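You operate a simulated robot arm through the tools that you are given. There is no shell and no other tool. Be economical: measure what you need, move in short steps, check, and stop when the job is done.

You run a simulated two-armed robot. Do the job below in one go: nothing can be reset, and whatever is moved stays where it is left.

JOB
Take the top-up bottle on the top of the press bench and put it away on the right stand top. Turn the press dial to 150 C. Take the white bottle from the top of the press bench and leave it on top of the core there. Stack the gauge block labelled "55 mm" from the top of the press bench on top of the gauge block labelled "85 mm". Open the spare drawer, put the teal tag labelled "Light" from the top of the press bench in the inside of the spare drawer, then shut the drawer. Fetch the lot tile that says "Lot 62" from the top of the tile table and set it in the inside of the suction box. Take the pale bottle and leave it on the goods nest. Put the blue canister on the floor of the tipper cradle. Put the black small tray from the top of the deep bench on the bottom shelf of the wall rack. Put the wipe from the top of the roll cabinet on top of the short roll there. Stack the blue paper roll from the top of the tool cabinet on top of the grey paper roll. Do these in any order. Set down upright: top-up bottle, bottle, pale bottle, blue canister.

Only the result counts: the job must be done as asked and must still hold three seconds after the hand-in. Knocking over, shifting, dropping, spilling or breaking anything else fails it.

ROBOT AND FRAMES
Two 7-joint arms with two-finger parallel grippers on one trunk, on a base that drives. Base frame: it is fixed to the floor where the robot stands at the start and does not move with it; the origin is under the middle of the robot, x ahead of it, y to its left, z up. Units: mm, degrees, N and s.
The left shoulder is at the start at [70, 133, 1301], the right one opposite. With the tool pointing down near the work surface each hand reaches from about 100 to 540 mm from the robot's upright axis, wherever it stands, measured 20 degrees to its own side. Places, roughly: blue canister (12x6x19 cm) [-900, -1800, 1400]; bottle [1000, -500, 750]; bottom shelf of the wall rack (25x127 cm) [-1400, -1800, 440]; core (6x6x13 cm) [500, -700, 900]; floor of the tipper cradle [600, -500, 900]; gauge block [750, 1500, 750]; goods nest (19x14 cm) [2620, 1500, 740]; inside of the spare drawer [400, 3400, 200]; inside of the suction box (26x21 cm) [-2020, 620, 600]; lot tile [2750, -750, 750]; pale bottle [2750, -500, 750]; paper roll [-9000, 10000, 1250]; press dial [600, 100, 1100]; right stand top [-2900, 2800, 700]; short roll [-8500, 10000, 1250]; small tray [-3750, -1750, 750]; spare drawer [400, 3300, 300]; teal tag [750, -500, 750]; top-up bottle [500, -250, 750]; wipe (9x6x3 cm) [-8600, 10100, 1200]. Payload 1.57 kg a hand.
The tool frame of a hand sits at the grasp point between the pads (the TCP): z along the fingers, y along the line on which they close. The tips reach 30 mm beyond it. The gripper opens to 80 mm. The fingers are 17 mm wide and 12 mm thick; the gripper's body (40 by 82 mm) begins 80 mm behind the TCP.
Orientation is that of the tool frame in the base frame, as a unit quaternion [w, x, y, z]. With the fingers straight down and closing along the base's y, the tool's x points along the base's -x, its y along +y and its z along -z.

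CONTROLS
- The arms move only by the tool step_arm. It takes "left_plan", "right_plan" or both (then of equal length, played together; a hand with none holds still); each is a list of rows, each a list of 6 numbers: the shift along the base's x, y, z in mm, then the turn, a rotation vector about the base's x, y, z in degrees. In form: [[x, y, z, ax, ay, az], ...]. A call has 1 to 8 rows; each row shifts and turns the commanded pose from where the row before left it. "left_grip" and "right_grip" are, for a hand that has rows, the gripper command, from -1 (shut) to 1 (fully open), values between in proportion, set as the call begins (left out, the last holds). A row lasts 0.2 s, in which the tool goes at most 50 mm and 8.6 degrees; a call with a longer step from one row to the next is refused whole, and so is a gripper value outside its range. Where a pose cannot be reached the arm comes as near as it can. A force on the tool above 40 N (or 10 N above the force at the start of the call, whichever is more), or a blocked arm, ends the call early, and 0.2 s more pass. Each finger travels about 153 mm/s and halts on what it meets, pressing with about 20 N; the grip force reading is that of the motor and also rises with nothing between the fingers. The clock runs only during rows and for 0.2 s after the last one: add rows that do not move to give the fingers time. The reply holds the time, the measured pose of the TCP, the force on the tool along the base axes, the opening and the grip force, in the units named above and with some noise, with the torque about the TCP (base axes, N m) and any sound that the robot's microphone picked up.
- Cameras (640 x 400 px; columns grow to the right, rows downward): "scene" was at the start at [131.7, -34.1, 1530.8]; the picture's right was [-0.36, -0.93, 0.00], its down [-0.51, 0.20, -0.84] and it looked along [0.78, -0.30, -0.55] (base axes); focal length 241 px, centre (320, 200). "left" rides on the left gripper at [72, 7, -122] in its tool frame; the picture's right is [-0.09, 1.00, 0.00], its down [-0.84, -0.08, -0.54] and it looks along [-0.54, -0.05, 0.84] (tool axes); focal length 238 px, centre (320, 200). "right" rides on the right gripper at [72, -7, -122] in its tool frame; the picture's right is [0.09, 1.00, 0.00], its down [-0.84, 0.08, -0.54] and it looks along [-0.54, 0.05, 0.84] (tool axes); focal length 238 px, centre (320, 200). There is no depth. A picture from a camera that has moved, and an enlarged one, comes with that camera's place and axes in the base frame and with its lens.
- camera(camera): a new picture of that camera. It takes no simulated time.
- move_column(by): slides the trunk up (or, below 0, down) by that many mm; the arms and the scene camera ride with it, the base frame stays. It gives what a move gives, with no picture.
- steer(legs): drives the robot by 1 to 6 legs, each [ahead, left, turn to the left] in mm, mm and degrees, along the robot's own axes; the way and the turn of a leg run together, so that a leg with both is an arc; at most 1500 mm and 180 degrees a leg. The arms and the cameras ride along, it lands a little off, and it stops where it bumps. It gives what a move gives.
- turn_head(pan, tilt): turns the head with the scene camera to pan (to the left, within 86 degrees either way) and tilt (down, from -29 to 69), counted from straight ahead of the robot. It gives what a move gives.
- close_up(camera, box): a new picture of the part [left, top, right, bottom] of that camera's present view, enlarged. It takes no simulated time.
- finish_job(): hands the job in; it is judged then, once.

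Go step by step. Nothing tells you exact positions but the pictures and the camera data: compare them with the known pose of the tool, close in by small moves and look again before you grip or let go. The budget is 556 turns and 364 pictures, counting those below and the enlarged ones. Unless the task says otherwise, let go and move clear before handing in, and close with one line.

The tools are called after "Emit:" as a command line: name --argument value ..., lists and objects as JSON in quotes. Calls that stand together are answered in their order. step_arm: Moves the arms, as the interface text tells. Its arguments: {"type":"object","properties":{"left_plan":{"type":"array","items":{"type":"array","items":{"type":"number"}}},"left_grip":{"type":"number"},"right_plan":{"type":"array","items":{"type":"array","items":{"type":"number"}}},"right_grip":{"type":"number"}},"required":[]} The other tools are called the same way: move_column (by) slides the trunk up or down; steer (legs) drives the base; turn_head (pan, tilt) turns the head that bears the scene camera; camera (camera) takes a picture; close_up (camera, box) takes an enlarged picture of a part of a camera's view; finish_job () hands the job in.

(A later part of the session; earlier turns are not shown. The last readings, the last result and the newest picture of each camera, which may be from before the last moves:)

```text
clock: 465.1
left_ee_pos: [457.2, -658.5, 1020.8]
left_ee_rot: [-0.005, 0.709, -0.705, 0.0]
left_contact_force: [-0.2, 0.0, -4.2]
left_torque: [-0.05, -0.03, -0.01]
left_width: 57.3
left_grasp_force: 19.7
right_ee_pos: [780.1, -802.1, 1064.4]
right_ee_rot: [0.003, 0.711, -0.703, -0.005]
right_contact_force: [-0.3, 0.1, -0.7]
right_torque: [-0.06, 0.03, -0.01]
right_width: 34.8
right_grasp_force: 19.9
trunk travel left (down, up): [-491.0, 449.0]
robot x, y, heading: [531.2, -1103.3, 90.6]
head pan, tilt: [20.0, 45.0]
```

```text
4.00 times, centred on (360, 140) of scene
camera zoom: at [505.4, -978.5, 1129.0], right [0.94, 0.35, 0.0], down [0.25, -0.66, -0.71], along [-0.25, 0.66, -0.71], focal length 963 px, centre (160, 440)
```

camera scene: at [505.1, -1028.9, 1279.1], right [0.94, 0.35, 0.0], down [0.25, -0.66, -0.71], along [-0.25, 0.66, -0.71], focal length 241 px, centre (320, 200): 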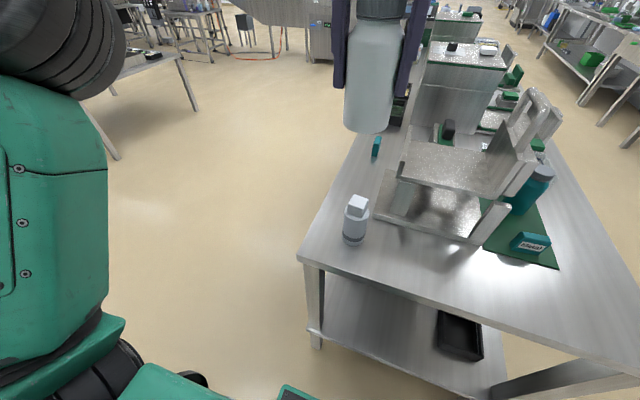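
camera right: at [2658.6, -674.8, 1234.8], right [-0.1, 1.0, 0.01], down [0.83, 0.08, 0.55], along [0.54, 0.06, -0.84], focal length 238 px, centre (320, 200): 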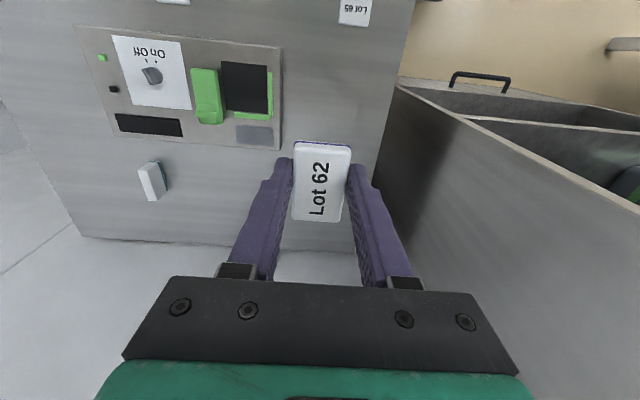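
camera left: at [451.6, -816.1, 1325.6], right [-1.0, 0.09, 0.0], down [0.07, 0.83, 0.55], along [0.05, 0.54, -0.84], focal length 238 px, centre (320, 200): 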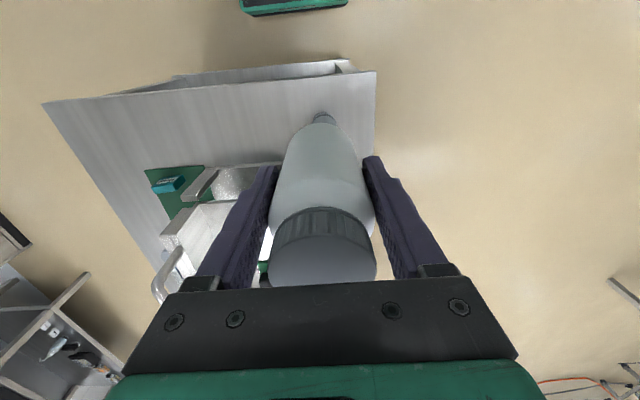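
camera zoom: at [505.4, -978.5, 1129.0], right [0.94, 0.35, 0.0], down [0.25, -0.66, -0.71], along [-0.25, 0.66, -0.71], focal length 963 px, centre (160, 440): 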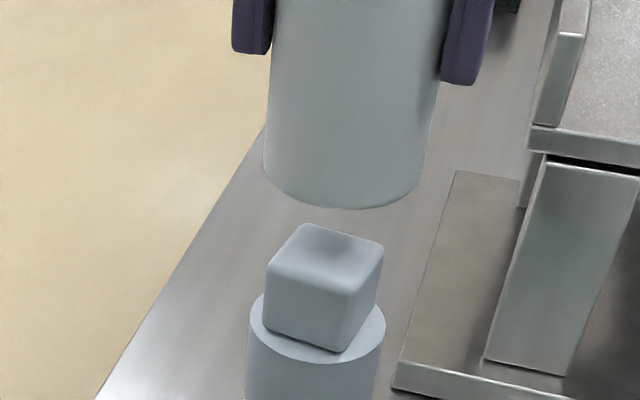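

Emit:
step_arm --left_plan '[[0, -12, 0, 0, 0, 0], [0, 0, -5, 0, 0, 0], [0, 0, -5, 0, 0, 0], [0, 0, 0, 0, 0, 0]]'

Emit:
close_up --camera "scene" --box '[310, 100, 410, 180]'

```text
clock: 466.1
left_ee_pos: [454.9, -671.5, 1012.3]
left_ee_rot: [-0.005, 0.709, -0.705, -0.002]
left_contact_force: [0.4, -0.2, -3.2]
left_torque: [-0.04, 0.0, -0.01]
left_width: 57.5
left_grasp_force: 19.9
right_ee_pos: [778.4, -804.1, 1064.0]
right_ee_rot: [0.002, 0.711, -0.704, -0.006]
right_contact_force: [-1.1, 1.0, -0.8]
right_torque: [-0.02, 0.01, 0.01]
right_width: 34.9
right_grasp_force: 20.0
trunk travel left (down, up): [-491.0, 449.0]
robot x, y, heading: [535.1, -1104.5, 90.7]
head pan, tilt: [20.0, 45.0]
```

```text
5.00 times, centred on (360, 140) of scene
camera zoom: at [504.9, -980.0, 1129.2], right [0.94, 0.35, 0.0], down [0.25, -0.66, -0.71], along [-0.25, 0.66, -0.71], focal length 1204 px, centre (120, 500)
```

zoom: 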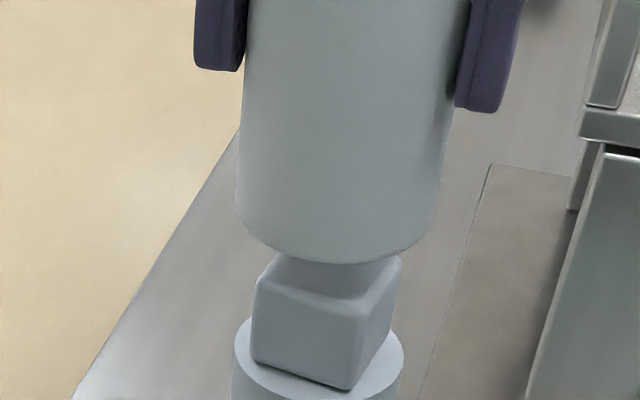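

Emit:
step_arm --left_plan '[[0, 0, -4, 0, 0, 0], [0, 0, -4, 0, 0, 0], [0, 0, 0, 0, 0, 0]]'

Emit:
close_up --camera "scene" --box '[310, 100, 410, 180]'

```text
clock: 466.9
left_ee_pos: [455.7, -671.8, 1003.6]
left_ee_rot: [-0.004, 0.709, -0.705, 0.0]
left_contact_force: [-0.9, -0.4, -3.3]
left_torque: [0.0, -0.04, 0.01]
left_width: 57.2
left_grasp_force: 20.0
right_ee_pos: [778.6, -804.1, 1065.1]
right_ee_rot: [0.002, 0.711, -0.704, -0.005]
right_contact_force: [0.3, -0.3, -0.9]
right_torque: [0.01, 0.01, 0.03]
right_width: 34.7
right_grasp_force: 20.0
trunk travel left (down, up): [-491.0, 449.0]
robot x, y, heading: [532.2, -1103.3, 90.3]
head pan, tilt: [20.0, 45.0]
```

```text
5.00 times, centred on (360, 140) of scene
camera zoom: at [504.9, -980.1, 1129.2], right [0.94, 0.35, 0.0], down [0.25, -0.66, -0.71], along [-0.25, 0.66, -0.71], focal length 1204 px, centre (120, 500)
```

zoom: 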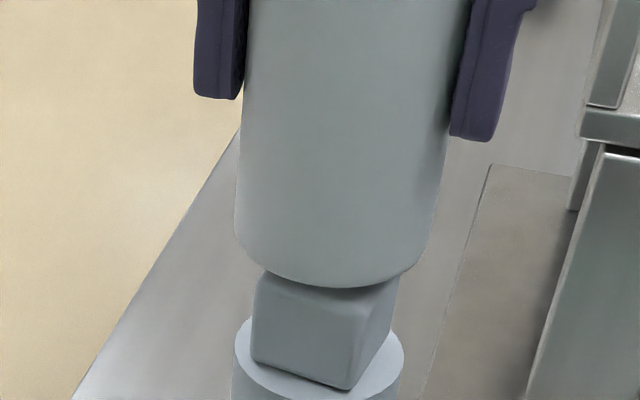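

Emit:
step_arm --left_plan '[[0, 0, -3, 0, 0, 0], [0, 0, -3, 0, 0, 0], [0, 0, 0, 0, 0, 0]]'

Emit:
close_up --camera "scene" --box '[310, 100, 410, 180]'

```text
clock: 467.7
left_ee_pos: [455.6, -671.4, 998.9]
left_ee_rot: [-0.006, 0.71, -0.704, -0.001]
left_contact_force: [-1.9, 2.0, 6.3]
left_torque: [0.28, 0.21, -0.03]
left_width: 57.2
left_grasp_force: 20.2
right_ee_pos: [779.8, -805.0, 1064.4]
right_ee_rot: [0.001, 0.711, -0.703, -0.006]
right_contact_force: [0.3, -0.1, -0.7]
right_torque: [-0.01, 0.0, 0.01]
right_width: 34.6
right_grasp_force: 19.9
trunk travel left (down, up): [-491.0, 449.0]
robot x, y, heading: [535.8, -1105.5, 90.4]
head pan, tilt: [20.0, 45.0]
```

```text
5.00 times, centred on (360, 140) of scene
camera zoom: at [504.7, -980.6, 1129.5], right [0.94, 0.35, 0.0], down [0.25, -0.66, -0.71], along [-0.25, 0.66, -0.71], focal length 1204 px, centre (120, 500)
```

zoom: 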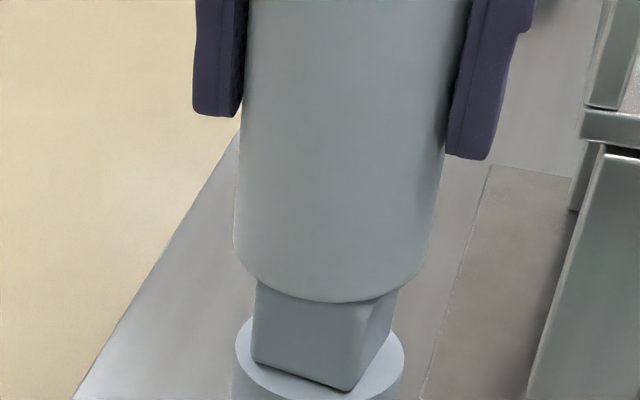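

Contact felt; the cube's near corner peeks out, so the bottle must come ~10 mm toward the camera. I raise, shift and retry.

Emit:
step_arm --left_plan '[[0, 0, 6, 0, 0, 0], [4, -10.5, 2, 0, 0, 0], [0, 0, -4, 0, 0, 0], [0, 0, 0, 0, 0, 0]]'

Emit:
close_up --camera "scene" --box '[310, 100, 410, 180]'

```text
clock: 468.7
left_ee_pos: [458.8, -681.4, 1001.8]
left_ee_rot: [-0.005, 0.708, -0.706, 0.0]
left_contact_force: [-0.1, 0.1, -3.5]
left_torque: [0.02, 0.04, -0.03]
left_width: 57.2
left_grasp_force: 20.1
right_ee_pos: [779.9, -805.1, 1064.6]
right_ee_rot: [0.001, 0.711, -0.703, -0.005]
right_contact_force: [0.4, 0.0, 0.2]
right_torque: [0.01, 0.0, 0.01]
right_width: 35.1
right_grasp_force: 20.0
trunk travel left (down, up): [-491.0, 449.0]
robot x, y, heading: [535.6, -1106.9, 90.6]
head pan, tilt: [20.0, 45.0]
```

```text
5.00 times, centred on (360, 140) of scene
camera zoom: at [504.9, -980.3, 1129.2], right [0.94, 0.35, 0.0], down [0.25, -0.66, -0.71], along [-0.25, 0.66, -0.71], focal length 1204 px, centre (120, 500)
```

zoom: 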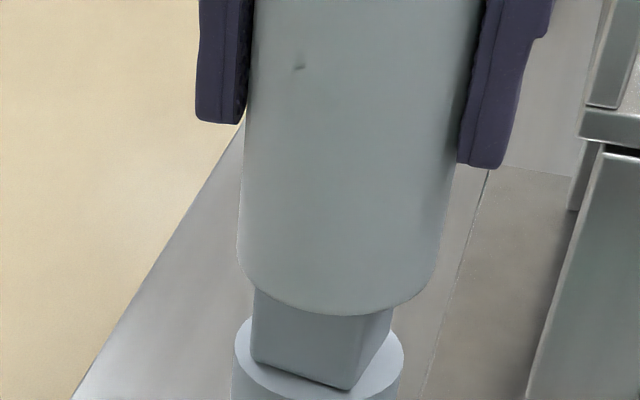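

Emit:
step_arm --left_plan '[[-2, -2, 0, 0, 0, 0], [0, 0, -2, 0, 0, 0], [0, 0, -2, 0, 0, 0], [0, 0, 0, 0, 0, 0]]'

Emit:
close_up --camera "scene" --box '[310, 100, 410, 180]'

```text
clock: 469.7
left_ee_pos: [457.1, -683.6, 998.9]
left_ee_rot: [-0.006, 0.71, -0.705, 0.0]
left_contact_force: [-0.8, 2.1, 3.7]
left_torque: [0.27, 0.14, -0.07]
left_width: 57.2
left_grasp_force: 20.1
right_ee_pos: [780.2, -803.9, 1065.4]
right_ee_rot: [0.003, 0.711, -0.703, -0.006]
right_contact_force: [-0.7, -0.2, -0.5]
right_torque: [-0.01, -0.01, 0.01]
right_width: 35.0
right_grasp_force: 20.2
trunk travel left (down, up): [-491.0, 449.0]
robot x, y, heading: [534.8, -1104.3, 90.4]
head pan, tilt: [20.0, 45.0]
```

```text
5.00 times, centred on (360, 140) of scene
camera zoom: at [505.0, -980.5, 1129.4], right [0.94, 0.35, 0.0], down [0.25, -0.66, -0.71], along [-0.25, 0.66, -0.71], focal length 1204 px, centre (120, 500)
```

zoom: 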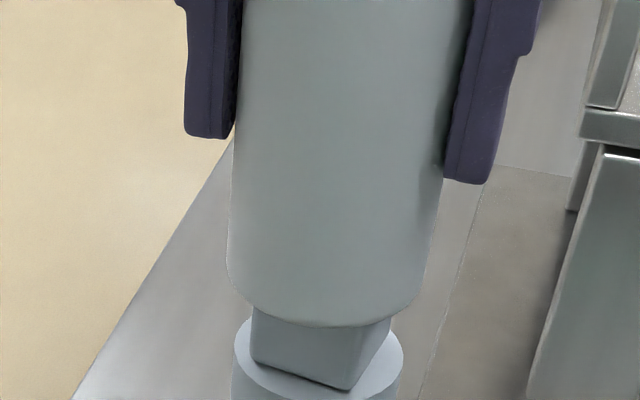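

Aligned and in contact. I release gently.

Emit:
step_arm --left_plan '[[0, 0, 0.7, 0, 0, 0], [0, 0, 0, 0, 0, 0]]'

Emit:
step_arm --left_plan '[[0, 0, 0, 0, 0, 0], [0, 0, 0, 0, 0, 0], [0, 0, 0, 0, 0, 0], [0, 0, 0, 0, 0, 0]]' --left_grip 1

Emit:
camera --camera "scene"

Emit:
camera --camera "left"

```text
clock: 470.3
left_ee_pos: [457.9, -683.5, 998.6]
left_ee_rot: [-0.004, 0.709, -0.706, 0.0]
left_contact_force: [-1.2, 0.7, 0.3]
left_torque: [0.15, 0.03, 0.01]
left_width: 57.0
left_grasp_force: 20.3
right_ee_pos: [779.2, -804.6, 1064.2]
right_ee_rot: [0.001, 0.711, -0.703, -0.005]
right_contact_force: [0.3, -0.6, -0.2]
right_torque: [0.04, 0.0, 0.0]
right_width: 34.9
right_grasp_force: 19.8
trunk travel left (down, up): [-491.0, 449.0]
robot x, y, heading: [535.6, -1104.9, 90.4]
head pan, tilt: [20.0, 45.0]
```

```text
clock: 471.3
left_ee_pos: [457.2, -683.6, 998.8]
left_ee_rot: [-0.005, 0.708, -0.706, -0.001]
left_contact_force: [0.5, 0.6, 0.4]
left_torque: [0.02, 0.01, 0.01]
left_width: 79.8
left_grasp_force: 0.1
right_ee_pos: [779.7, -805.3, 1064.3]
right_ee_rot: [0.002, 0.712, -0.703, -0.006]
right_contact_force: [-0.1, -0.6, -0.5]
right_torque: [0.02, -0.02, 0.0]
right_width: 35.0
right_grasp_force: 20.2
trunk travel left (down, up): [-491.0, 449.0]
robot x, y, heading: [535.2, -1101.3, 90.3]
head pan, tilt: [20.0, 45.0]
```

```text
202 pictures are left
camera scene: at [504.9, -980.4, 1129.3], right [0.94, 0.35, 0.0], down [0.25, -0.66, -0.71], along [-0.25, 0.66, -0.71], focal length 241 px, centre (320, 200)
```

scene: 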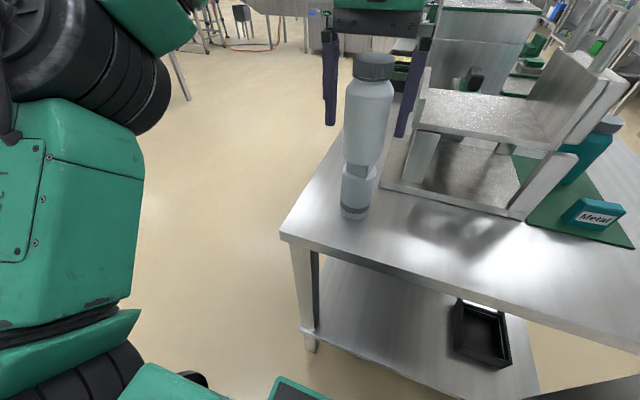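

```text
201 pictures are left
camera left: at [449.6, -756.8, 1120.9], right [-1.0, 0.09, 0.0], down [0.07, 0.83, 0.55], along [0.05, 0.55, -0.84], focal length 238 px, centre (320, 200)
```

left: 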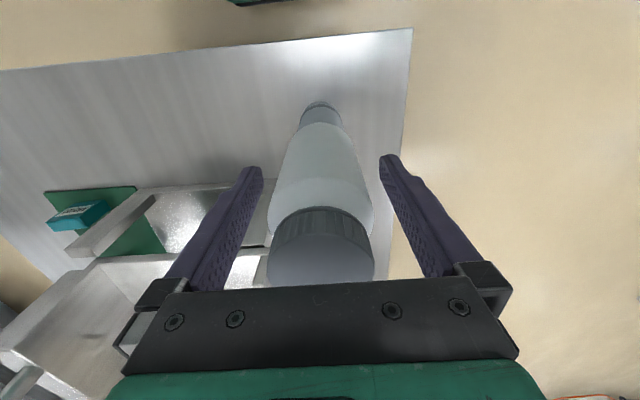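

The bottle stands on the core. I lift clear and back away.

Emit:
move_column --by 250

Emit:
steer --legs '[[-300, 0, 0]]'

Emit:
camera --camera "scene"

```text
clock: 473.9
left_ee_pos: [456.8, -683.2, 1248.4]
left_ee_rot: [-0.004, 0.709, -0.705, -0.002]
left_contact_force: [0.5, 0.2, 0.0]
left_torque: [0.01, -0.03, -0.02]
left_width: 80.0
left_grasp_force: 0.1
right_ee_pos: [779.3, -803.7, 1314.3]
right_ee_rot: [0.002, 0.711, -0.703, -0.005]
right_contact_force: [0.0, 0.8, 0.2]
right_torque: [-0.01, -0.03, 0.01]
right_width: 34.9
right_grasp_force: 19.9
trunk travel left (down, up): [-741.0, 199.0]
robot x, y, heading: [535.5, -1101.8, 90.4]
head pan, tilt: [20.0, 45.0]
```

```text
clock: 475.9
left_ee_pos: [460.7, -981.3, 1247.9]
left_ee_rot: [-0.005, 0.709, -0.706, -0.001]
left_contact_force: [0.1, 0.3, 0.8]
left_torque: [0.02, -0.02, 0.0]
left_width: 80.1
left_grasp_force: 0.1
right_ee_pos: [781.5, -1102.9, 1313.5]
right_ee_rot: [0.003, 0.71, -0.704, -0.004]
right_contact_force: [0.3, 0.3, -0.9]
right_torque: [-0.01, -0.03, 0.01]
right_width: 34.8
right_grasp_force: 20.1
trunk travel left (down, up): [-741.0, 199.0]
robot x, y, heading: [538.5, -1401.7, 90.3]
head pan, tilt: [20.0, 45.0]
```

```text
200 pictures are left
camera scene: at [507.3, -1277.7, 1379.0], right [0.94, 0.35, 0.0], down [0.25, -0.66, -0.71], along [-0.25, 0.66, -0.71], focal length 241 px, centre (320, 200)
```

scene: 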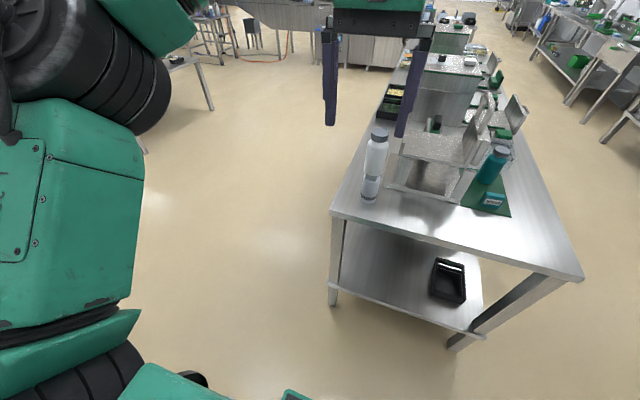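

Bottle on core looks stable. Next: the tile to the suction box. I drive to the table around [-2000, 600].

Emit:
steer --legs '[[0, 850, 0], [1500, 0, 0], [0, 0, 90], [400, -450, 0]]'

Emit:
turn_head --pan 0 --tilt 30

Emit:
camera --camera "scene"

```text
clock: 494.3
left_ee_pos: [-1149.9, 466.0, 1248.6]
left_ee_rot: [-0.004, 1.0, 0.003, -0.005]
left_contact_force: [-0.3, 0.2, -0.9]
left_torque: [0.0, 0.0, 0.03]
left_width: 80.0
left_grasp_force: 0.1
right_ee_pos: [-1030.2, 787.8, 1315.3]
right_ee_rot: [0.005, 1.0, 0.007, -0.003]
right_contact_force: [0.2, -0.6, -0.6]
right_torque: [0.0, 0.0, 0.04]
right_width: 34.9
right_grasp_force: 19.8
trunk travel left (down, up): [-741.0, 199.0]
robot x, y, heading: [-730.4, 548.3, -179.3]
head pan, tilt: [20.0, 45.0]
```

```text
clock: 495.1
left_ee_pos: [-1150.4, 467.1, 1249.5]
left_ee_rot: [-0.003, 1.0, 0.003, -0.004]
left_contact_force: [0.5, 0.3, 0.2]
left_torque: [-0.01, 0.04, 0.0]
left_width: 79.7
left_grasp_force: 0.0
right_ee_pos: [-1030.4, 787.9, 1314.2]
right_ee_rot: [0.005, 1.0, 0.006, -0.003]
right_contact_force: [-0.1, 0.8, -0.6]
right_torque: [-0.03, -0.02, 0.01]
right_width: 35.0
right_grasp_force: 19.9
trunk travel left (down, up): [-741.0, 199.0]
robot x, y, heading: [-728.7, 544.9, -179.3]
head pan, tilt: [0.0, 30.0]
```

```text
199 pictures are left
camera scene: at [-871.6, 541.7, 1401.8], right [-0.01, 1.0, 0.0], down [0.5, 0.01, -0.87], along [-0.87, -0.01, -0.5], focal length 241 px, centre (320, 200)
```

scene: 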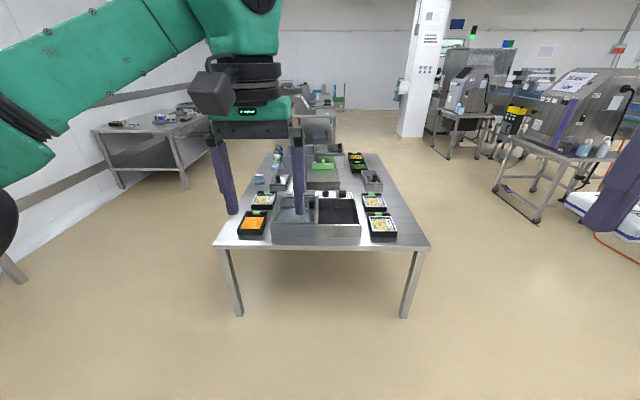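

Emit:
close_up --camera "scene" --box '[210, 140, 430, 250]'

```text
2.91 times, centred on (320, 195) of scene
camera zoom: at [-871.6, 541.7, 1401.8], right [-0.01, 1.0, 0.0], down [0.5, 0.01, -0.87], along [-0.87, -0.01, -0.5], focal length 700 px, centre (320, 214)
```

zoom: 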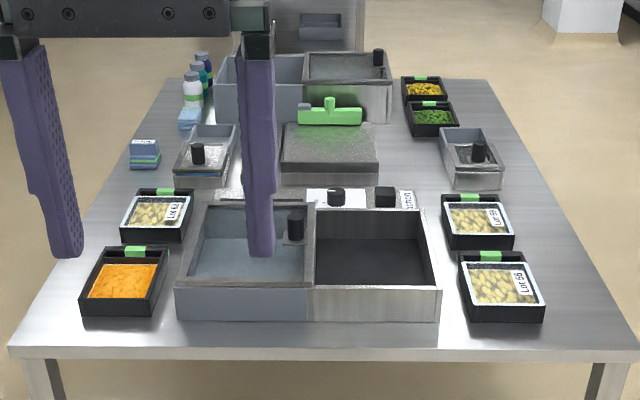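

Emit:
steer --legs '[[650, -100, 0]]'

Emit:
turn_head --pan -10 --tilt 45

Emit:
camera --camera "scene"

Emit:
camera --camera "right"

```text
clock: 498.8
left_ee_pos: [-1796.3, 556.2, 1249.4]
left_ee_rot: [-0.003, 1.0, 0.007, -0.004]
left_contact_force: [0.1, -0.4, 0.8]
left_torque: [0.02, 0.01, -0.02]
left_width: 79.9
left_grasp_force: 0.1
right_ee_pos: [-1678.8, 878.0, 1314.0]
right_ee_rot: [0.005, 1.0, 0.011, -0.002]
right_contact_force: [-0.3, -0.4, -0.5]
right_torque: [0.0, 0.05, 0.0]
right_width: 34.8
right_grasp_force: 20.1
trunk travel left (down, up): [-741.0, 199.0]
robot x, y, heading: [-1378.3, 639.0, -179.0]
head pan, tilt: [0.0, 30.0]
```

```text
clock: 499.5
left_ee_pos: [-1798.3, 555.1, 1248.2]
left_ee_rot: [-0.002, 1.0, 0.007, -0.004]
left_contact_force: [0.6, -0.6, -1.0]
left_torque: [0.05, 0.01, -0.01]
left_width: 80.1
left_grasp_force: 0.1
right_ee_pos: [-1680.0, 878.3, 1315.0]
right_ee_rot: [0.005, 1.0, 0.011, -0.002]
right_contact_force: [-0.6, 0.1, -0.1]
right_torque: [0.01, -0.01, 0.0]
right_width: 35.0
right_grasp_force: 20.2
trunk travel left (down, up): [-741.0, 199.0]
robot x, y, heading: [-1375.6, 637.4, -178.9]
head pan, tilt: [-10.0, 45.0]
```

```text
197 pictures are left
camera scene: at [-1509.3, 646.5, 1379.3], right [0.16, 0.99, 0.0], down [0.7, -0.11, -0.71], along [-0.7, 0.11, -0.71], focal length 241 px, centre (320, 200)
```

scene: 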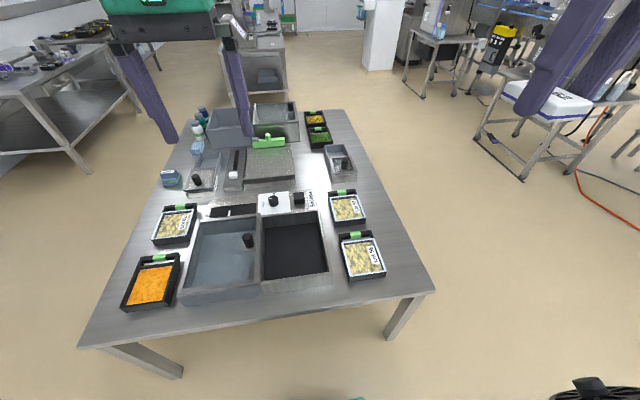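

```text
196 pictures are left
camera right: at [-1608.0, 887.3, 1436.5], right [0.11, -0.99, 0.01], down [-0.83, -0.09, 0.55], along [-0.54, -0.07, -0.84], focal length 238 px, centre (320, 200)
```

right: 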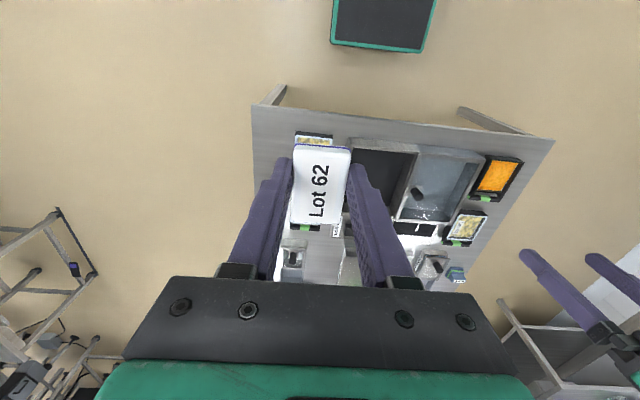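

Emit:
close_up --camera "scene" --box '[170, 170, 370, 310]'

Emit:
close_up --camera "scene" --box '[205, 180, 345, 225]'

```text
2.86 times, centred on (270, 240) of scene
camera zoom: at [-1509.3, 646.5, 1379.3], right [0.16, 0.99, 0.0], down [0.7, -0.11, -0.71], along [-0.7, 0.11, -0.71], focal length 688 px, centre (463, 86)
```

zoom: 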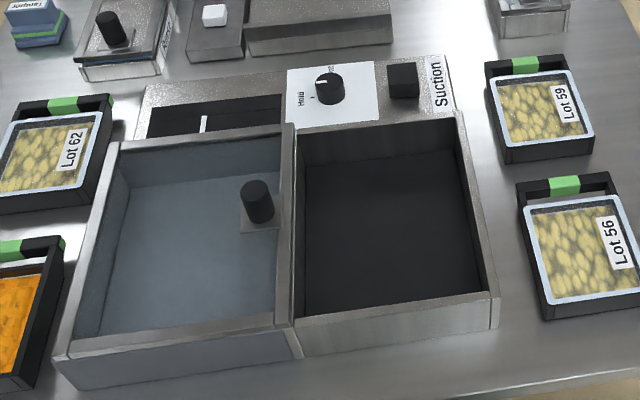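

```text
4.57 times, centred on (275, 202) of scene
camera zoom: at [-1509.3, 646.5, 1379.3], right [0.16, 0.99, 0.0], down [0.7, -0.11, -0.71], along [-0.7, 0.11, -0.71], focal length 1101 px, centre (526, 189)
```

zoom: 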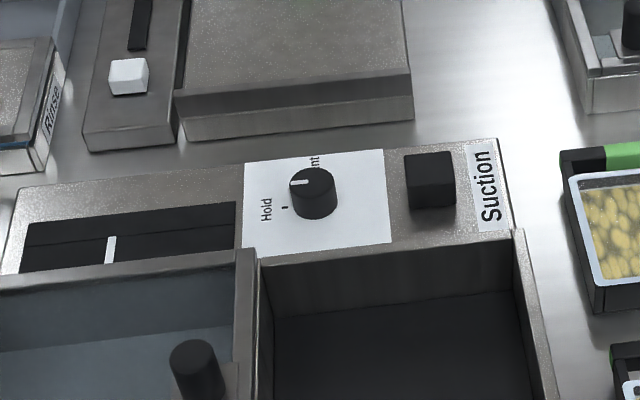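

The dark right box beside the "Suction" panel, centre ≈ [-2032, 633], is the target. I approach and lower the right arm.

Emit:
steer --legs '[[0, 235, -1], [165, 0, 0]]'

Emit:
step_arm --right_plan '[[-25, 0, -40, 0, 0, 0], [-25, 0, -40, 0, 0, 0], [-25, 0, -40, 0, 0, 0], [-25, 0, -40, 0, 0, 0], [-25, 0, -40, 0, 0, 0], [-25, 0, -40, 0, 0, 0], [-20, 0, -40, 0, 0, 0], [0, 0, 0, 0, 0, 0]]'

Emit:
move_column --by -170

Emit:
turn_head --pan -20 --tilt 45

Emit:
camera --camera "scene"

Emit:
camera --camera "right"

```text
clock: 502.3
left_ee_pos: [-1957.2, 327.1, 1250.6]
left_ee_rot: [-0.003, 1.0, -0.001, -0.005]
left_contact_force: [0.7, 0.1, 0.3]
left_torque: [0.03, 0.06, 0.0]
left_width: 80.1
left_grasp_force: 0.2
right_ee_pos: [-1835.0, 648.3, 1315.7]
right_ee_rot: [0.005, 1.0, 0.002, -0.004]
right_contact_force: [-0.7, -0.6, -0.2]
right_torque: [-0.02, -0.01, 0.02]
right_width: 34.7
right_grasp_force: 20.1
trunk travel left (down, up): [-741.0, 199.0]
robot x, y, heading: [-1537.5, 397.7, -179.9]
head pan, tilt: [-10.0, 45.0]
```

```text
clock: 504.1
left_ee_pos: [-1961.8, 326.8, 1249.1]
left_ee_rot: [-0.003, 1.0, -0.001, -0.004]
left_contact_force: [0.0, -1.2, -0.2]
left_torque: [-0.04, 0.05, 0.0]
left_width: 80.3
left_grasp_force: 0.1
right_ee_pos: [-2007.3, 645.6, 1034.6]
right_ee_rot: [0.004, 1.0, 0.003, -0.003]
right_contact_force: [-0.1, 1.0, -0.6]
right_torque: [0.03, 0.01, 0.04]
right_width: 34.8
right_grasp_force: 19.9
trunk travel left (down, up): [-741.0, 199.0]
robot x, y, heading: [-1542.5, 403.2, -180.1]
head pan, tilt: [-10.0, 45.0]
```

```text
clock: 506.1
left_ee_pos: [-1961.9, 327.3, 1079.3]
left_ee_rot: [-0.002, 1.0, -0.001, -0.005]
left_contact_force: [-0.2, 0.5, 0.5]
left_torque: [0.0, -0.01, -0.01]
left_width: 80.0
left_grasp_force: 0.0
right_ee_pos: [-2008.0, 647.2, 865.6]
right_ee_rot: [0.006, 1.0, 0.001, -0.002]
right_contact_force: [-0.1, -0.4, 0.1]
right_torque: [-0.01, -0.01, 0.01]
right_width: 34.9
right_grasp_force: 20.2
trunk travel left (down, up): [-571.0, 369.0]
robot x, y, heading: [-1540.3, 402.7, -180.2]
head pan, tilt: [-10.0, 45.0]
```

```text
clock: 506.8
left_ee_pos: [-1961.1, 325.8, 1079.2]
left_ee_rot: [-0.003, 1.0, -0.001, -0.005]
left_contact_force: [0.1, 0.5, 0.4]
left_torque: [-0.01, 0.0, 0.0]
left_width: 80.1
left_grasp_force: 0.1
right_ee_pos: [-2007.8, 646.8, 865.4]
right_ee_rot: [0.005, 1.0, 0.002, -0.003]
right_contact_force: [0.5, -0.3, -1.1]
right_torque: [0.0, 0.01, 0.02]
right_width: 34.8
right_grasp_force: 19.7
trunk travel left (down, up): [-571.0, 369.0]
robot x, y, heading: [-1537.7, 397.8, -180.0]
head pan, tilt: [-20.0, 45.0]
```

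```text
193 pictures are left
camera scene: at [-1668.1, 426.8, 1209.2], right [0.34, 0.94, 0.0], down [0.66, -0.24, -0.71], along [-0.66, 0.24, -0.71], focal length 241 px, centre (320, 200)
```

scene: 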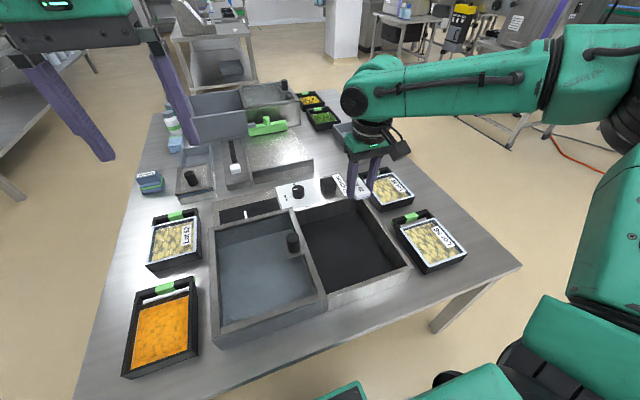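

```text
192 pictures are left
camera right: at [-1935.4, 654.9, 987.0], right [0.1, -1.0, 0.01], down [-0.83, -0.08, 0.55], along [-0.54, -0.06, -0.84], focal length 238 px, centre (320, 200)
```

right: 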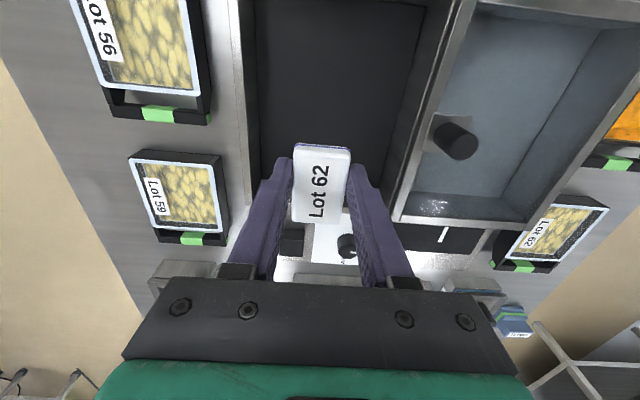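

Emit:
step_arm --right_plan '[[-5, -13, 0, 0, 0, 0], [0, 0, 0, 0, 0, 0]]'

Emit:
move_column --by -190

Emit:
camera --camera "right"

Emit:
camera --camera "scene"

```text
clock: 507.4
left_ee_pos: [-1962.1, 326.4, 1078.6]
left_ee_rot: [-0.003, 1.0, -0.001, -0.005]
left_contact_force: [0.8, 0.1, -1.3]
left_torque: [-0.03, 0.04, -0.01]
left_width: 80.0
left_grasp_force: 0.2
right_ee_pos: [-2012.0, 634.9, 864.9]
right_ee_rot: [0.005, 1.0, 0.002, -0.003]
right_contact_force: [0.0, -0.3, -0.1]
right_torque: [0.03, 0.0, -0.02]
right_width: 34.9
right_grasp_force: 20.3
trunk travel left (down, up): [-571.0, 369.0]
robot x, y, heading: [-1540.8, 399.2, -179.9]
head pan, tilt: [-20.0, 45.0]
```

```text
clock: 509.4
left_ee_pos: [-1961.7, 326.1, 888.1]
left_ee_rot: [-0.003, 1.0, -0.001, -0.004]
left_contact_force: [-0.1, -1.3, -0.2]
left_torque: [-0.01, 0.0, 0.0]
left_width: 79.8
left_grasp_force: 0.1
right_ee_pos: [-2012.7, 634.0, 675.3]
right_ee_rot: [0.005, 1.0, 0.002, -0.003]
right_contact_force: [0.2, -0.2, -0.2]
right_torque: [0.0, 0.0, 0.02]
right_width: 34.9
right_grasp_force: 20.3
trunk travel left (down, up): [-381.0, 559.0]
robot x, y, heading: [-1537.2, 403.3, -179.9]
head pan, tilt: [-20.0, 45.0]
```

```text
191 pictures are left
camera right: at [-1940.1, 642.2, 797.2], right [0.1, -1.0, 0.01], down [-0.83, -0.08, 0.55], along [-0.54, -0.06, -0.84], focal length 238 px, centre (320, 200)
```

right: 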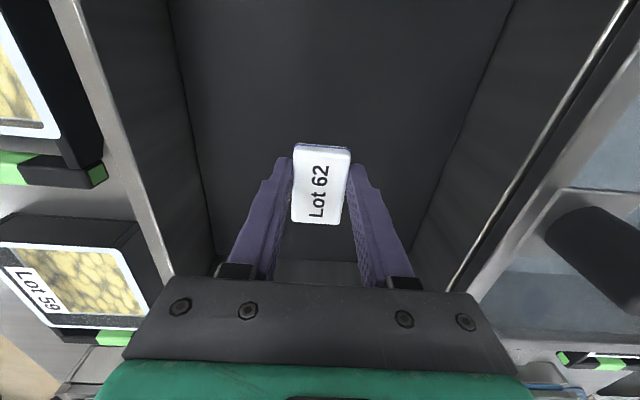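

```text
190 pictures are left
camera scene: at [-1667.9, 426.8, 1019.3], right [0.34, 0.94, 0.0], down [0.66, -0.24, -0.71], along [-0.66, 0.24, -0.71], focal length 241 px, centre (320, 200)
```

scene: 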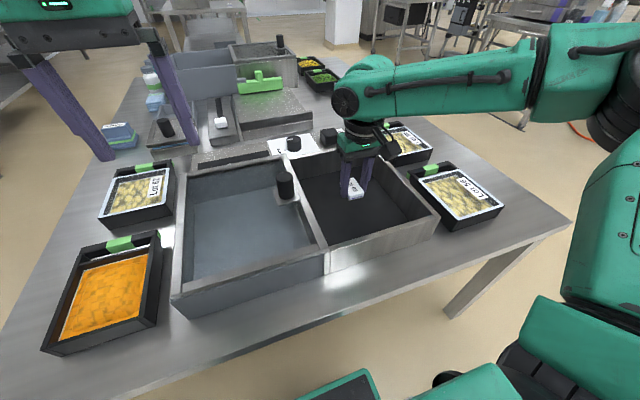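

Emit:
step_arm --right_plan '[[0, 0, -8, 0, 0, 0], [0, 0, -8, 0, 0, 0], [0, 0, -8, 0, 0, 0], [0, 0, -6, 0, 0, 0], [0, 0, 0, 0, 0, 0]]'

Emit:
camera --camera "right"

```text
clock: 510.6
left_ee_pos: [-1961.1, 326.0, 889.6]
left_ee_rot: [-0.002, 1.0, -0.001, -0.004]
left_contact_force: [0.5, 0.1, 0.5]
left_torque: [0.0, 0.03, -0.02]
left_width: 79.9
left_grasp_force: 0.0
right_ee_pos: [-2012.7, 633.5, 644.2]
right_ee_rot: [0.005, 1.0, 0.001, -0.003]
right_contact_force: [0.2, 1.3, -0.1]
right_torque: [0.0, -0.02, -0.03]
right_width: 34.9
right_grasp_force: 20.2
trunk travel left (down, up): [-381.0, 559.0]
robot x, y, heading: [-1541.8, 400.8, -180.2]
head pan, tilt: [-20.0, 45.0]
```

```text
189 pictures are left
camera right: at [-1940.0, 642.1, 766.7], right [0.1, -1.0, 0.01], down [-0.83, -0.08, 0.55], along [-0.54, -0.06, -0.84], focal length 238 px, centre (320, 200)
```

right: 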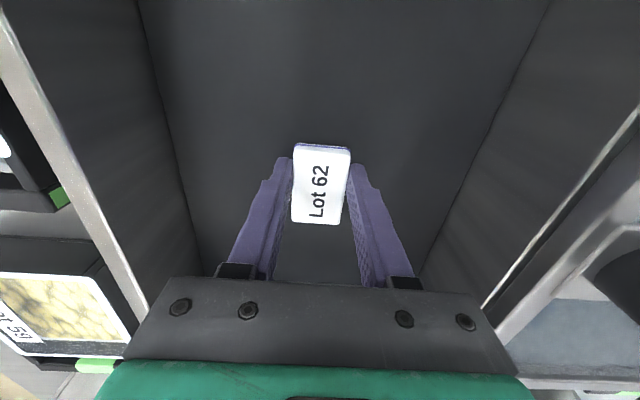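

Emit:
step_arm --right_plan '[[0, 0, -6, 0, 0, 0], [0, 0, -6, 0, 0, 0], [0, 0, -6, 0, 0, 0], [0, 0, 0, 0, 0, 0]]'

Emit:
camera --camera "right"

```text
clock: 511.5
left_ee_pos: [-1958.1, 325.5, 891.3]
left_ee_rot: [-0.004, 1.0, -0.002, -0.006]
left_contact_force: [-0.1, -0.1, -0.1]
left_torque: [-0.01, -0.02, -0.01]
left_width: 79.8
left_grasp_force: 0.1
right_ee_pos: [-2013.1, 633.1, 637.0]
right_ee_rot: [0.001, 1.0, 0.001, -0.012]
right_contact_force: [11.8, -0.7, 21.3]
right_torque: [0.48, -0.48, -0.29]
right_width: 35.2
right_grasp_force: 19.6
trunk travel left (down, up): [-381.0, 559.0]
robot x, y, heading: [-1542.1, 405.4, 180.0]
head pan, tilt: [-20.0, 45.0]
stopped in row 4 (right hand): the force on the tool passed its limit (the readings are from after the stop); the commanded pose is now the measured one
```

```text
188 pictures are left
camera right: at [-1938.1, 641.2, 756.9], right [0.1, -1.0, 0.0], down [-0.82, -0.08, 0.56], along [-0.56, -0.06, -0.83], focal length 238 px, centre (320, 200)
```

right: 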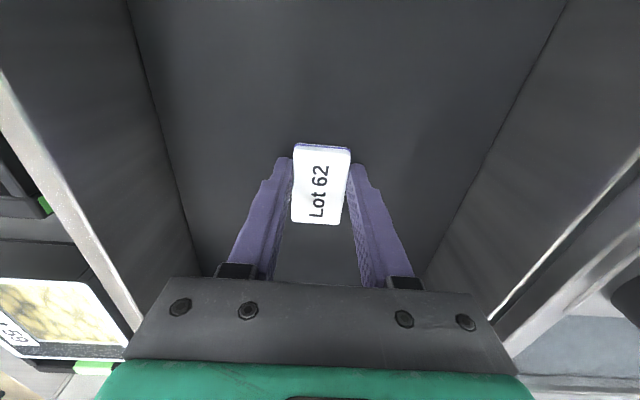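

Emit:
step_arm --right_plan '[[0, 0, 2, 0, 0, 0], [0, 0, 0, 0, 0, 0]]'

Emit:
step_arm --right_plan '[[0, 0, 0, 0, 0, 0], [0, 0, 0, 0, 0, 0], [0, 0, 20, 0, 0, 0], [0, 0, 40, 0, 0, 0], [0, 0, 40, 0, 0, 0]]' --right_grip 0.4

Emit:
camera --camera "right"

```text
clock: 512.1
left_ee_pos: [-1958.8, 325.0, 891.3]
left_ee_rot: [-0.004, 1.0, -0.001, -0.006]
left_contact_force: [0.3, 0.5, -0.4]
left_torque: [-0.04, 0.02, 0.0]
left_width: 80.1
left_grasp_force: 0.0
right_ee_pos: [-2013.8, 634.5, 635.6]
right_ee_rot: [0.002, 1.0, 0.001, -0.01]
right_contact_force: [10.8, -2.3, 18.1]
right_torque: [0.41, -0.43, -0.25]
right_width: 35.0
right_grasp_force: 19.8
trunk travel left (down, up): [-381.0, 559.0]
robot x, y, heading: [-1537.9, 399.9, -180.1]
head pan, tilt: [-20.0, 45.0]
```

```text
clock: 513.3
left_ee_pos: [-1961.6, 326.2, 889.0]
left_ee_rot: [-0.004, 1.0, -0.002, -0.005]
left_contact_force: [0.4, -0.8, 0.4]
left_torque: [0.01, -0.02, -0.01]
left_width: 80.0
left_grasp_force: 0.1
right_ee_pos: [-2014.8, 636.4, 733.0]
right_ee_rot: [0.003, 1.0, 0.002, -0.009]
right_contact_force: [-0.7, 0.9, 0.6]
right_torque: [0.0, -0.01, -0.01]
right_width: 55.9
right_grasp_force: 0.1
trunk travel left (down, up): [-381.0, 559.0]
robot x, y, heading: [-1541.2, 401.4, -180.1]
head pan, tilt: [-20.0, 45.0]
```

```text
187 pictures are left
camera right: at [-1941.5, 642.5, 855.2], right [0.1, -1.0, 0.0], down [-0.83, -0.08, 0.56], along [-0.55, -0.06, -0.83], focal length 238 px, centre (320, 200)
```

right: 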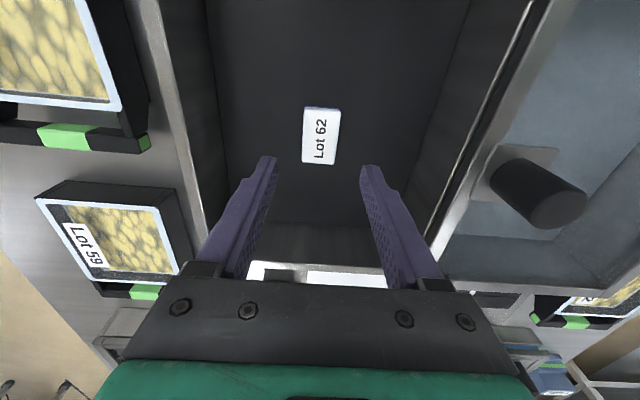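

Tile done. Next the black tray on the deep bench: I raise, back out, and drive over there.

Emit:
move_column --by 360

Emit:
steer --legs '[[-350, 0, 0], [0, 1250, 0], [1500, 0, 0], [200, 0, 45]]'

Emit:
turn_head --pan 0 --tilt 25

Emit:
camera --camera "scene"

```text
clock: 516.8
left_ee_pos: [-1962.1, 326.9, 1249.0]
left_ee_rot: [-0.003, 1.0, -0.001, -0.006]
left_contact_force: [0.7, 0.5, 0.0]
left_torque: [-0.01, 0.0, 0.03]
left_width: 80.1
left_grasp_force: 0.0
right_ee_pos: [-2014.4, 634.0, 1093.8]
right_ee_rot: [0.003, 1.0, 0.002, -0.009]
right_contact_force: [-0.6, -0.6, -0.2]
right_torque: [0.0, 0.02, -0.02]
right_width: 56.0
right_grasp_force: 0.1
trunk travel left (down, up): [-741.0, 199.0]
robot x, y, heading: [-1536.6, 400.2, -180.0]
head pan, tilt: [-20.0, 45.0]
```

```text
clock: 534.1
left_ee_pos: [-3121.5, -1259.8, 1248.8]
left_ee_rot: [0.0, 0.926, 0.379, -0.005]
left_contact_force: [-0.5, -0.1, 0.6]
left_torque: [0.02, -0.04, 0.01]
left_width: 80.0
left_grasp_force: 0.0
right_ee_pos: [-3377.0, -1078.2, 1093.9]
right_ee_rot: [0.008, 0.924, 0.382, -0.007]
right_contact_force: [-0.3, -0.4, -0.9]
right_torque: [0.0, -0.01, -0.01]
right_width: 55.9
right_grasp_force: 0.0
trunk travel left (down, up): [-741.0, 199.0]
robot x, y, heading: [-2876.2, -910.9, -135.4]
head pan, tilt: [-20.0, 45.0]
```

```text
clock: 534.9
left_ee_pos: [-3120.7, -1260.8, 1249.0]
left_ee_rot: [-0.002, 0.926, 0.378, -0.006]
left_contact_force: [-0.4, 1.1, -0.2]
left_torque: [0.0, 0.0, 0.03]
left_width: 79.9
left_grasp_force: 0.1
right_ee_pos: [-3375.8, -1078.6, 1093.7]
right_ee_rot: [0.007, 0.924, 0.382, -0.006]
right_contact_force: [0.2, -0.4, 0.4]
right_torque: [0.01, -0.01, 0.05]
right_width: 55.9
right_grasp_force: 0.0
trunk travel left (down, up): [-741.0, 199.0]
robot x, y, heading: [-2873.9, -911.0, -135.6]
head pan, tilt: [0.0, 25.0]
```

```text
186 pictures are left
camera scene: at [-2976.5, -1013.7, 1409.7], right [-0.7, 0.71, 0.0], down [0.3, 0.3, -0.91], along [-0.65, -0.64, -0.42], focal length 241 px, centre (320, 200)
```

scene: 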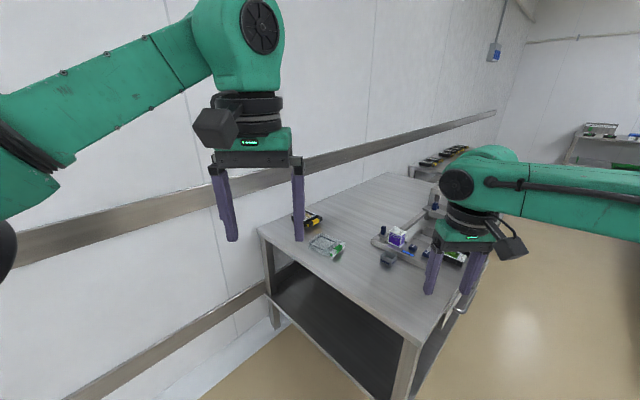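

Emit:
close_up --camera "scene" --box '[260, 160, 480, 300]'

```text
2.86 times, centred on (370, 230) of scene
camera zoom: at [-2976.5, -1013.7, 1409.7], right [-0.7, 0.71, 0.0], down [0.3, 0.3, -0.91], along [-0.65, -0.64, -0.42], focal length 688 px, centre (177, 114)
```

zoom: 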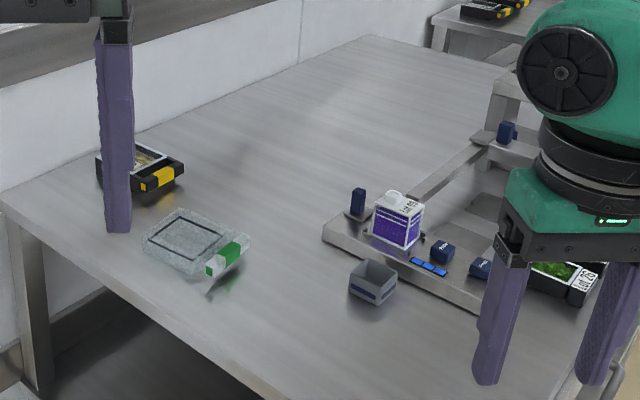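

The black small tray with a yellow strip is near the wall at ~[-3743, -1864]. I go to the bench's end for a closer look.

Emit:
steer --legs '[[0, 0, -45], [300, 500, 0]]'

Emit:
turn_head --pan 10 --tilt 40

Emit:
camera --camera "scene"

Emit:
camera --camera "left"

```text
clock: 540.3
left_ee_pos: [-3597.4, -1477.8, 1250.8]
left_ee_rot: [-0.002, 1.0, -0.005, -0.005]
left_contact_force: [0.3, 0.0, 0.4]
left_torque: [-0.04, -0.05, 0.0]
left_width: 80.1
left_grasp_force: 0.1
right_ee_pos: [-3650.2, -1170.8, 1093.8]
right_ee_rot: [0.003, 1.0, 0.0, -0.008]
right_contact_force: [0.7, -0.6, 0.0]
right_torque: [0.01, 0.0, -0.01]
right_width: 56.0
right_grasp_force: 0.0
trunk travel left (down, up): [-741.0, 199.0]
robot x, y, heading: [-3175.2, -1405.8, 179.7]
head pan, tilt: [0.0, 25.0]
```

```text
clock: 541.0
left_ee_pos: [-3598.7, -1477.8, 1249.2]
left_ee_rot: [-0.004, 1.0, -0.005, -0.005]
left_contact_force: [-0.8, -0.1, 0.9]
left_torque: [-0.02, -0.01, -0.01]
left_width: 80.0
left_grasp_force: 0.0
right_ee_pos: [-3651.6, -1170.8, 1093.1]
right_ee_rot: [0.004, 1.0, -0.001, -0.009]
right_contact_force: [-0.1, -0.4, 0.0]
right_torque: [0.01, 0.01, 0.0]
right_width: 55.9
right_grasp_force: 0.0
trunk travel left (down, up): [-741.0, 199.0]
robot x, y, heading: [-3177.7, -1403.9, 179.5]
head pan, tilt: [10.0, 40.0]
```

```text
184 pictures are left
camera scene: at [-3311.9, -1423.6, 1386.6], right [-0.17, 0.99, 0.0], down [0.63, 0.11, -0.77], along [-0.76, -0.13, -0.64], focal length 241 px, centre (320, 200)
```

scene: 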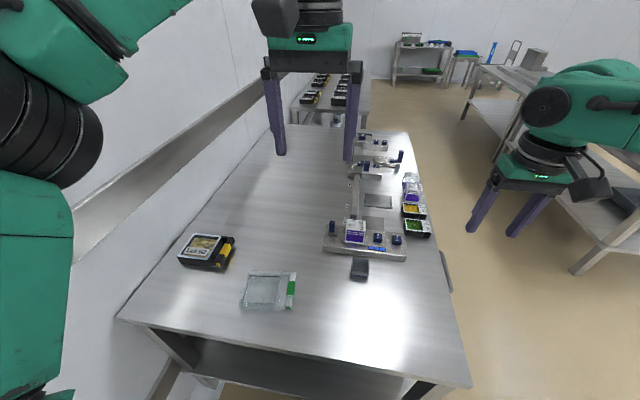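

```text
183 pictures are left
camera left: at [-3526.7, -1487.4, 1371.0], right [-0.1, -0.99, -0.01], down [-0.83, 0.08, 0.55], along [-0.55, 0.06, -0.84], focal length 238 px, centre (320, 200)
```

left: 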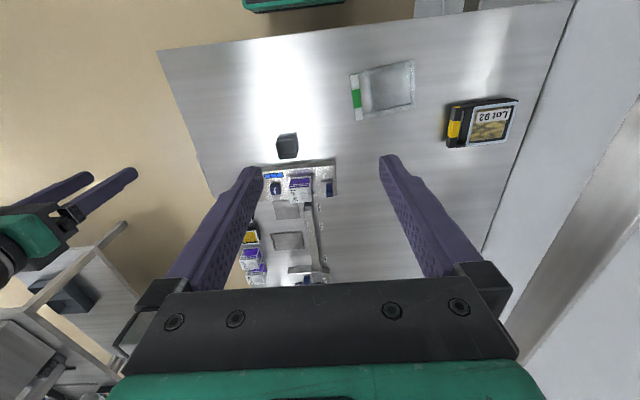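

Emit:
close_up --camera "left" --box '[420, 80, 540, 160]'

Emit:
close_up --camera "scene" --box '[160, 220, 260, 290]'

```text
5.00 times, centred on (480, 120) of left
camera zoom: at [-3526.7, -1487.4, 1371.0], right [-0.1, -0.99, -0.01], down [-0.83, 0.08, 0.55], along [-0.55, 0.06, -0.84], focal length 1192 px, centre (-480, 600)
```

zoom: 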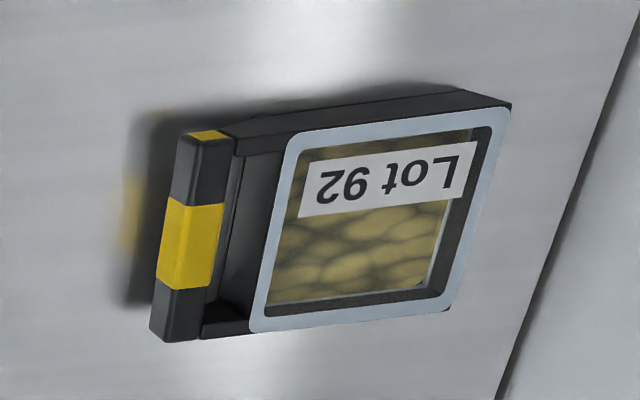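

```text
5.71 times, centred on (210, 255) of scene
camera zoom: at [-3311.9, -1423.6, 1386.6], right [-0.17, 0.99, 0.0], down [0.63, 0.11, -0.77], along [-0.76, -0.13, -0.64], focal length 1376 px, centre (949, -114)
```

zoom: 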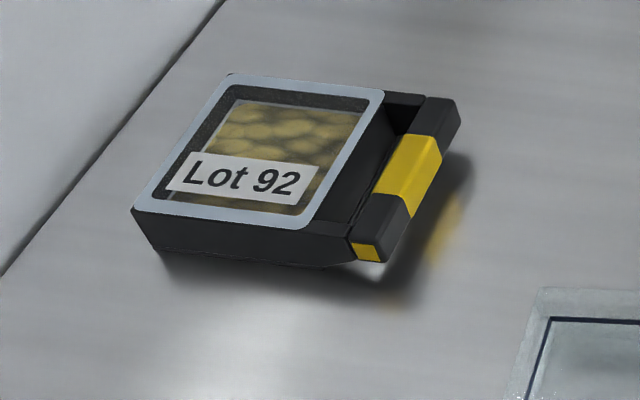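

The tray has a bar handle with a yellow middle at ~[-3748, -1808, 753]. I'll use the left hand; first I check the elbow's clearance to the wall.

Emit:
steer --legs '[[60, 60, 0]]'

Emit:
turn_head --pan 70 --tilt 0

Emit:
camera --camera "scene"

```text
clock: 542.1
left_ee_pos: [-3655.5, -1535.1, 1249.8]
left_ee_rot: [-0.002, 1.0, -0.005, -0.005]
left_contact_force: [0.1, 0.5, 0.1]
left_torque: [-0.03, 0.0, 0.0]
left_width: 80.2
left_grasp_force: 0.2
right_ee_pos: [-3707.4, -1227.6, 1094.4]
right_ee_rot: [0.004, 1.0, -0.002, -0.009]
right_contact_force: [-0.7, 0.6, 0.2]
right_torque: [-0.01, 0.05, 0.0]
right_width: 56.0
right_grasp_force: 0.1
trunk travel left (down, up): [-741.0, 199.0]
robot x, y, heading: [-3241.2, -1466.9, 179.7]
head pan, tilt: [10.0, 40.0]
```

```text
clock: 543.4
left_ee_pos: [-3659.7, -1538.3, 1250.1]
left_ee_rot: [-0.003, 1.0, -0.004, -0.004]
left_contact_force: [0.2, 0.6, -0.2]
left_torque: [-0.03, -0.02, -0.01]
left_width: 80.0
left_grasp_force: 0.1
right_ee_pos: [-3710.2, -1230.9, 1094.0]
right_ee_rot: [0.004, 1.0, -0.002, -0.009]
right_contact_force: [0.1, 0.9, -0.3]
right_torque: [-0.04, -0.02, 0.01]
right_width: 56.0
right_grasp_force: 0.1
trunk travel left (down, up): [-741.0, 199.0]
robot x, y, heading: [-3233.3, -1466.2, 179.7]
head pan, tilt: [70.0, 0.0]
```

```text
180 pictures are left
camera scene: at [-3319.7, -1553.1, 1450.1], right [-0.94, 0.35, 0.0], down [0.0, 0.0, -1.0], along [-0.35, -0.94, 0.0], focal length 241 px, centre (320, 200)
```

scene: 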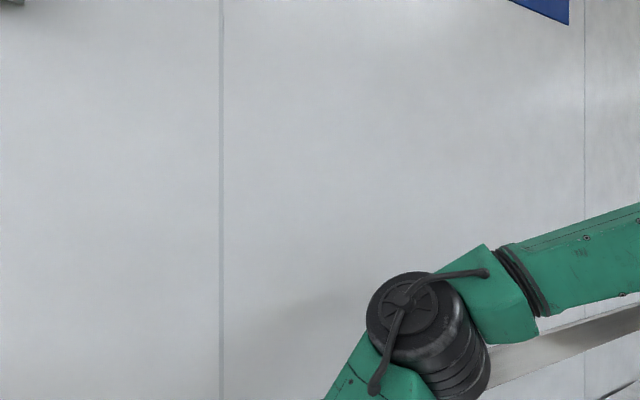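

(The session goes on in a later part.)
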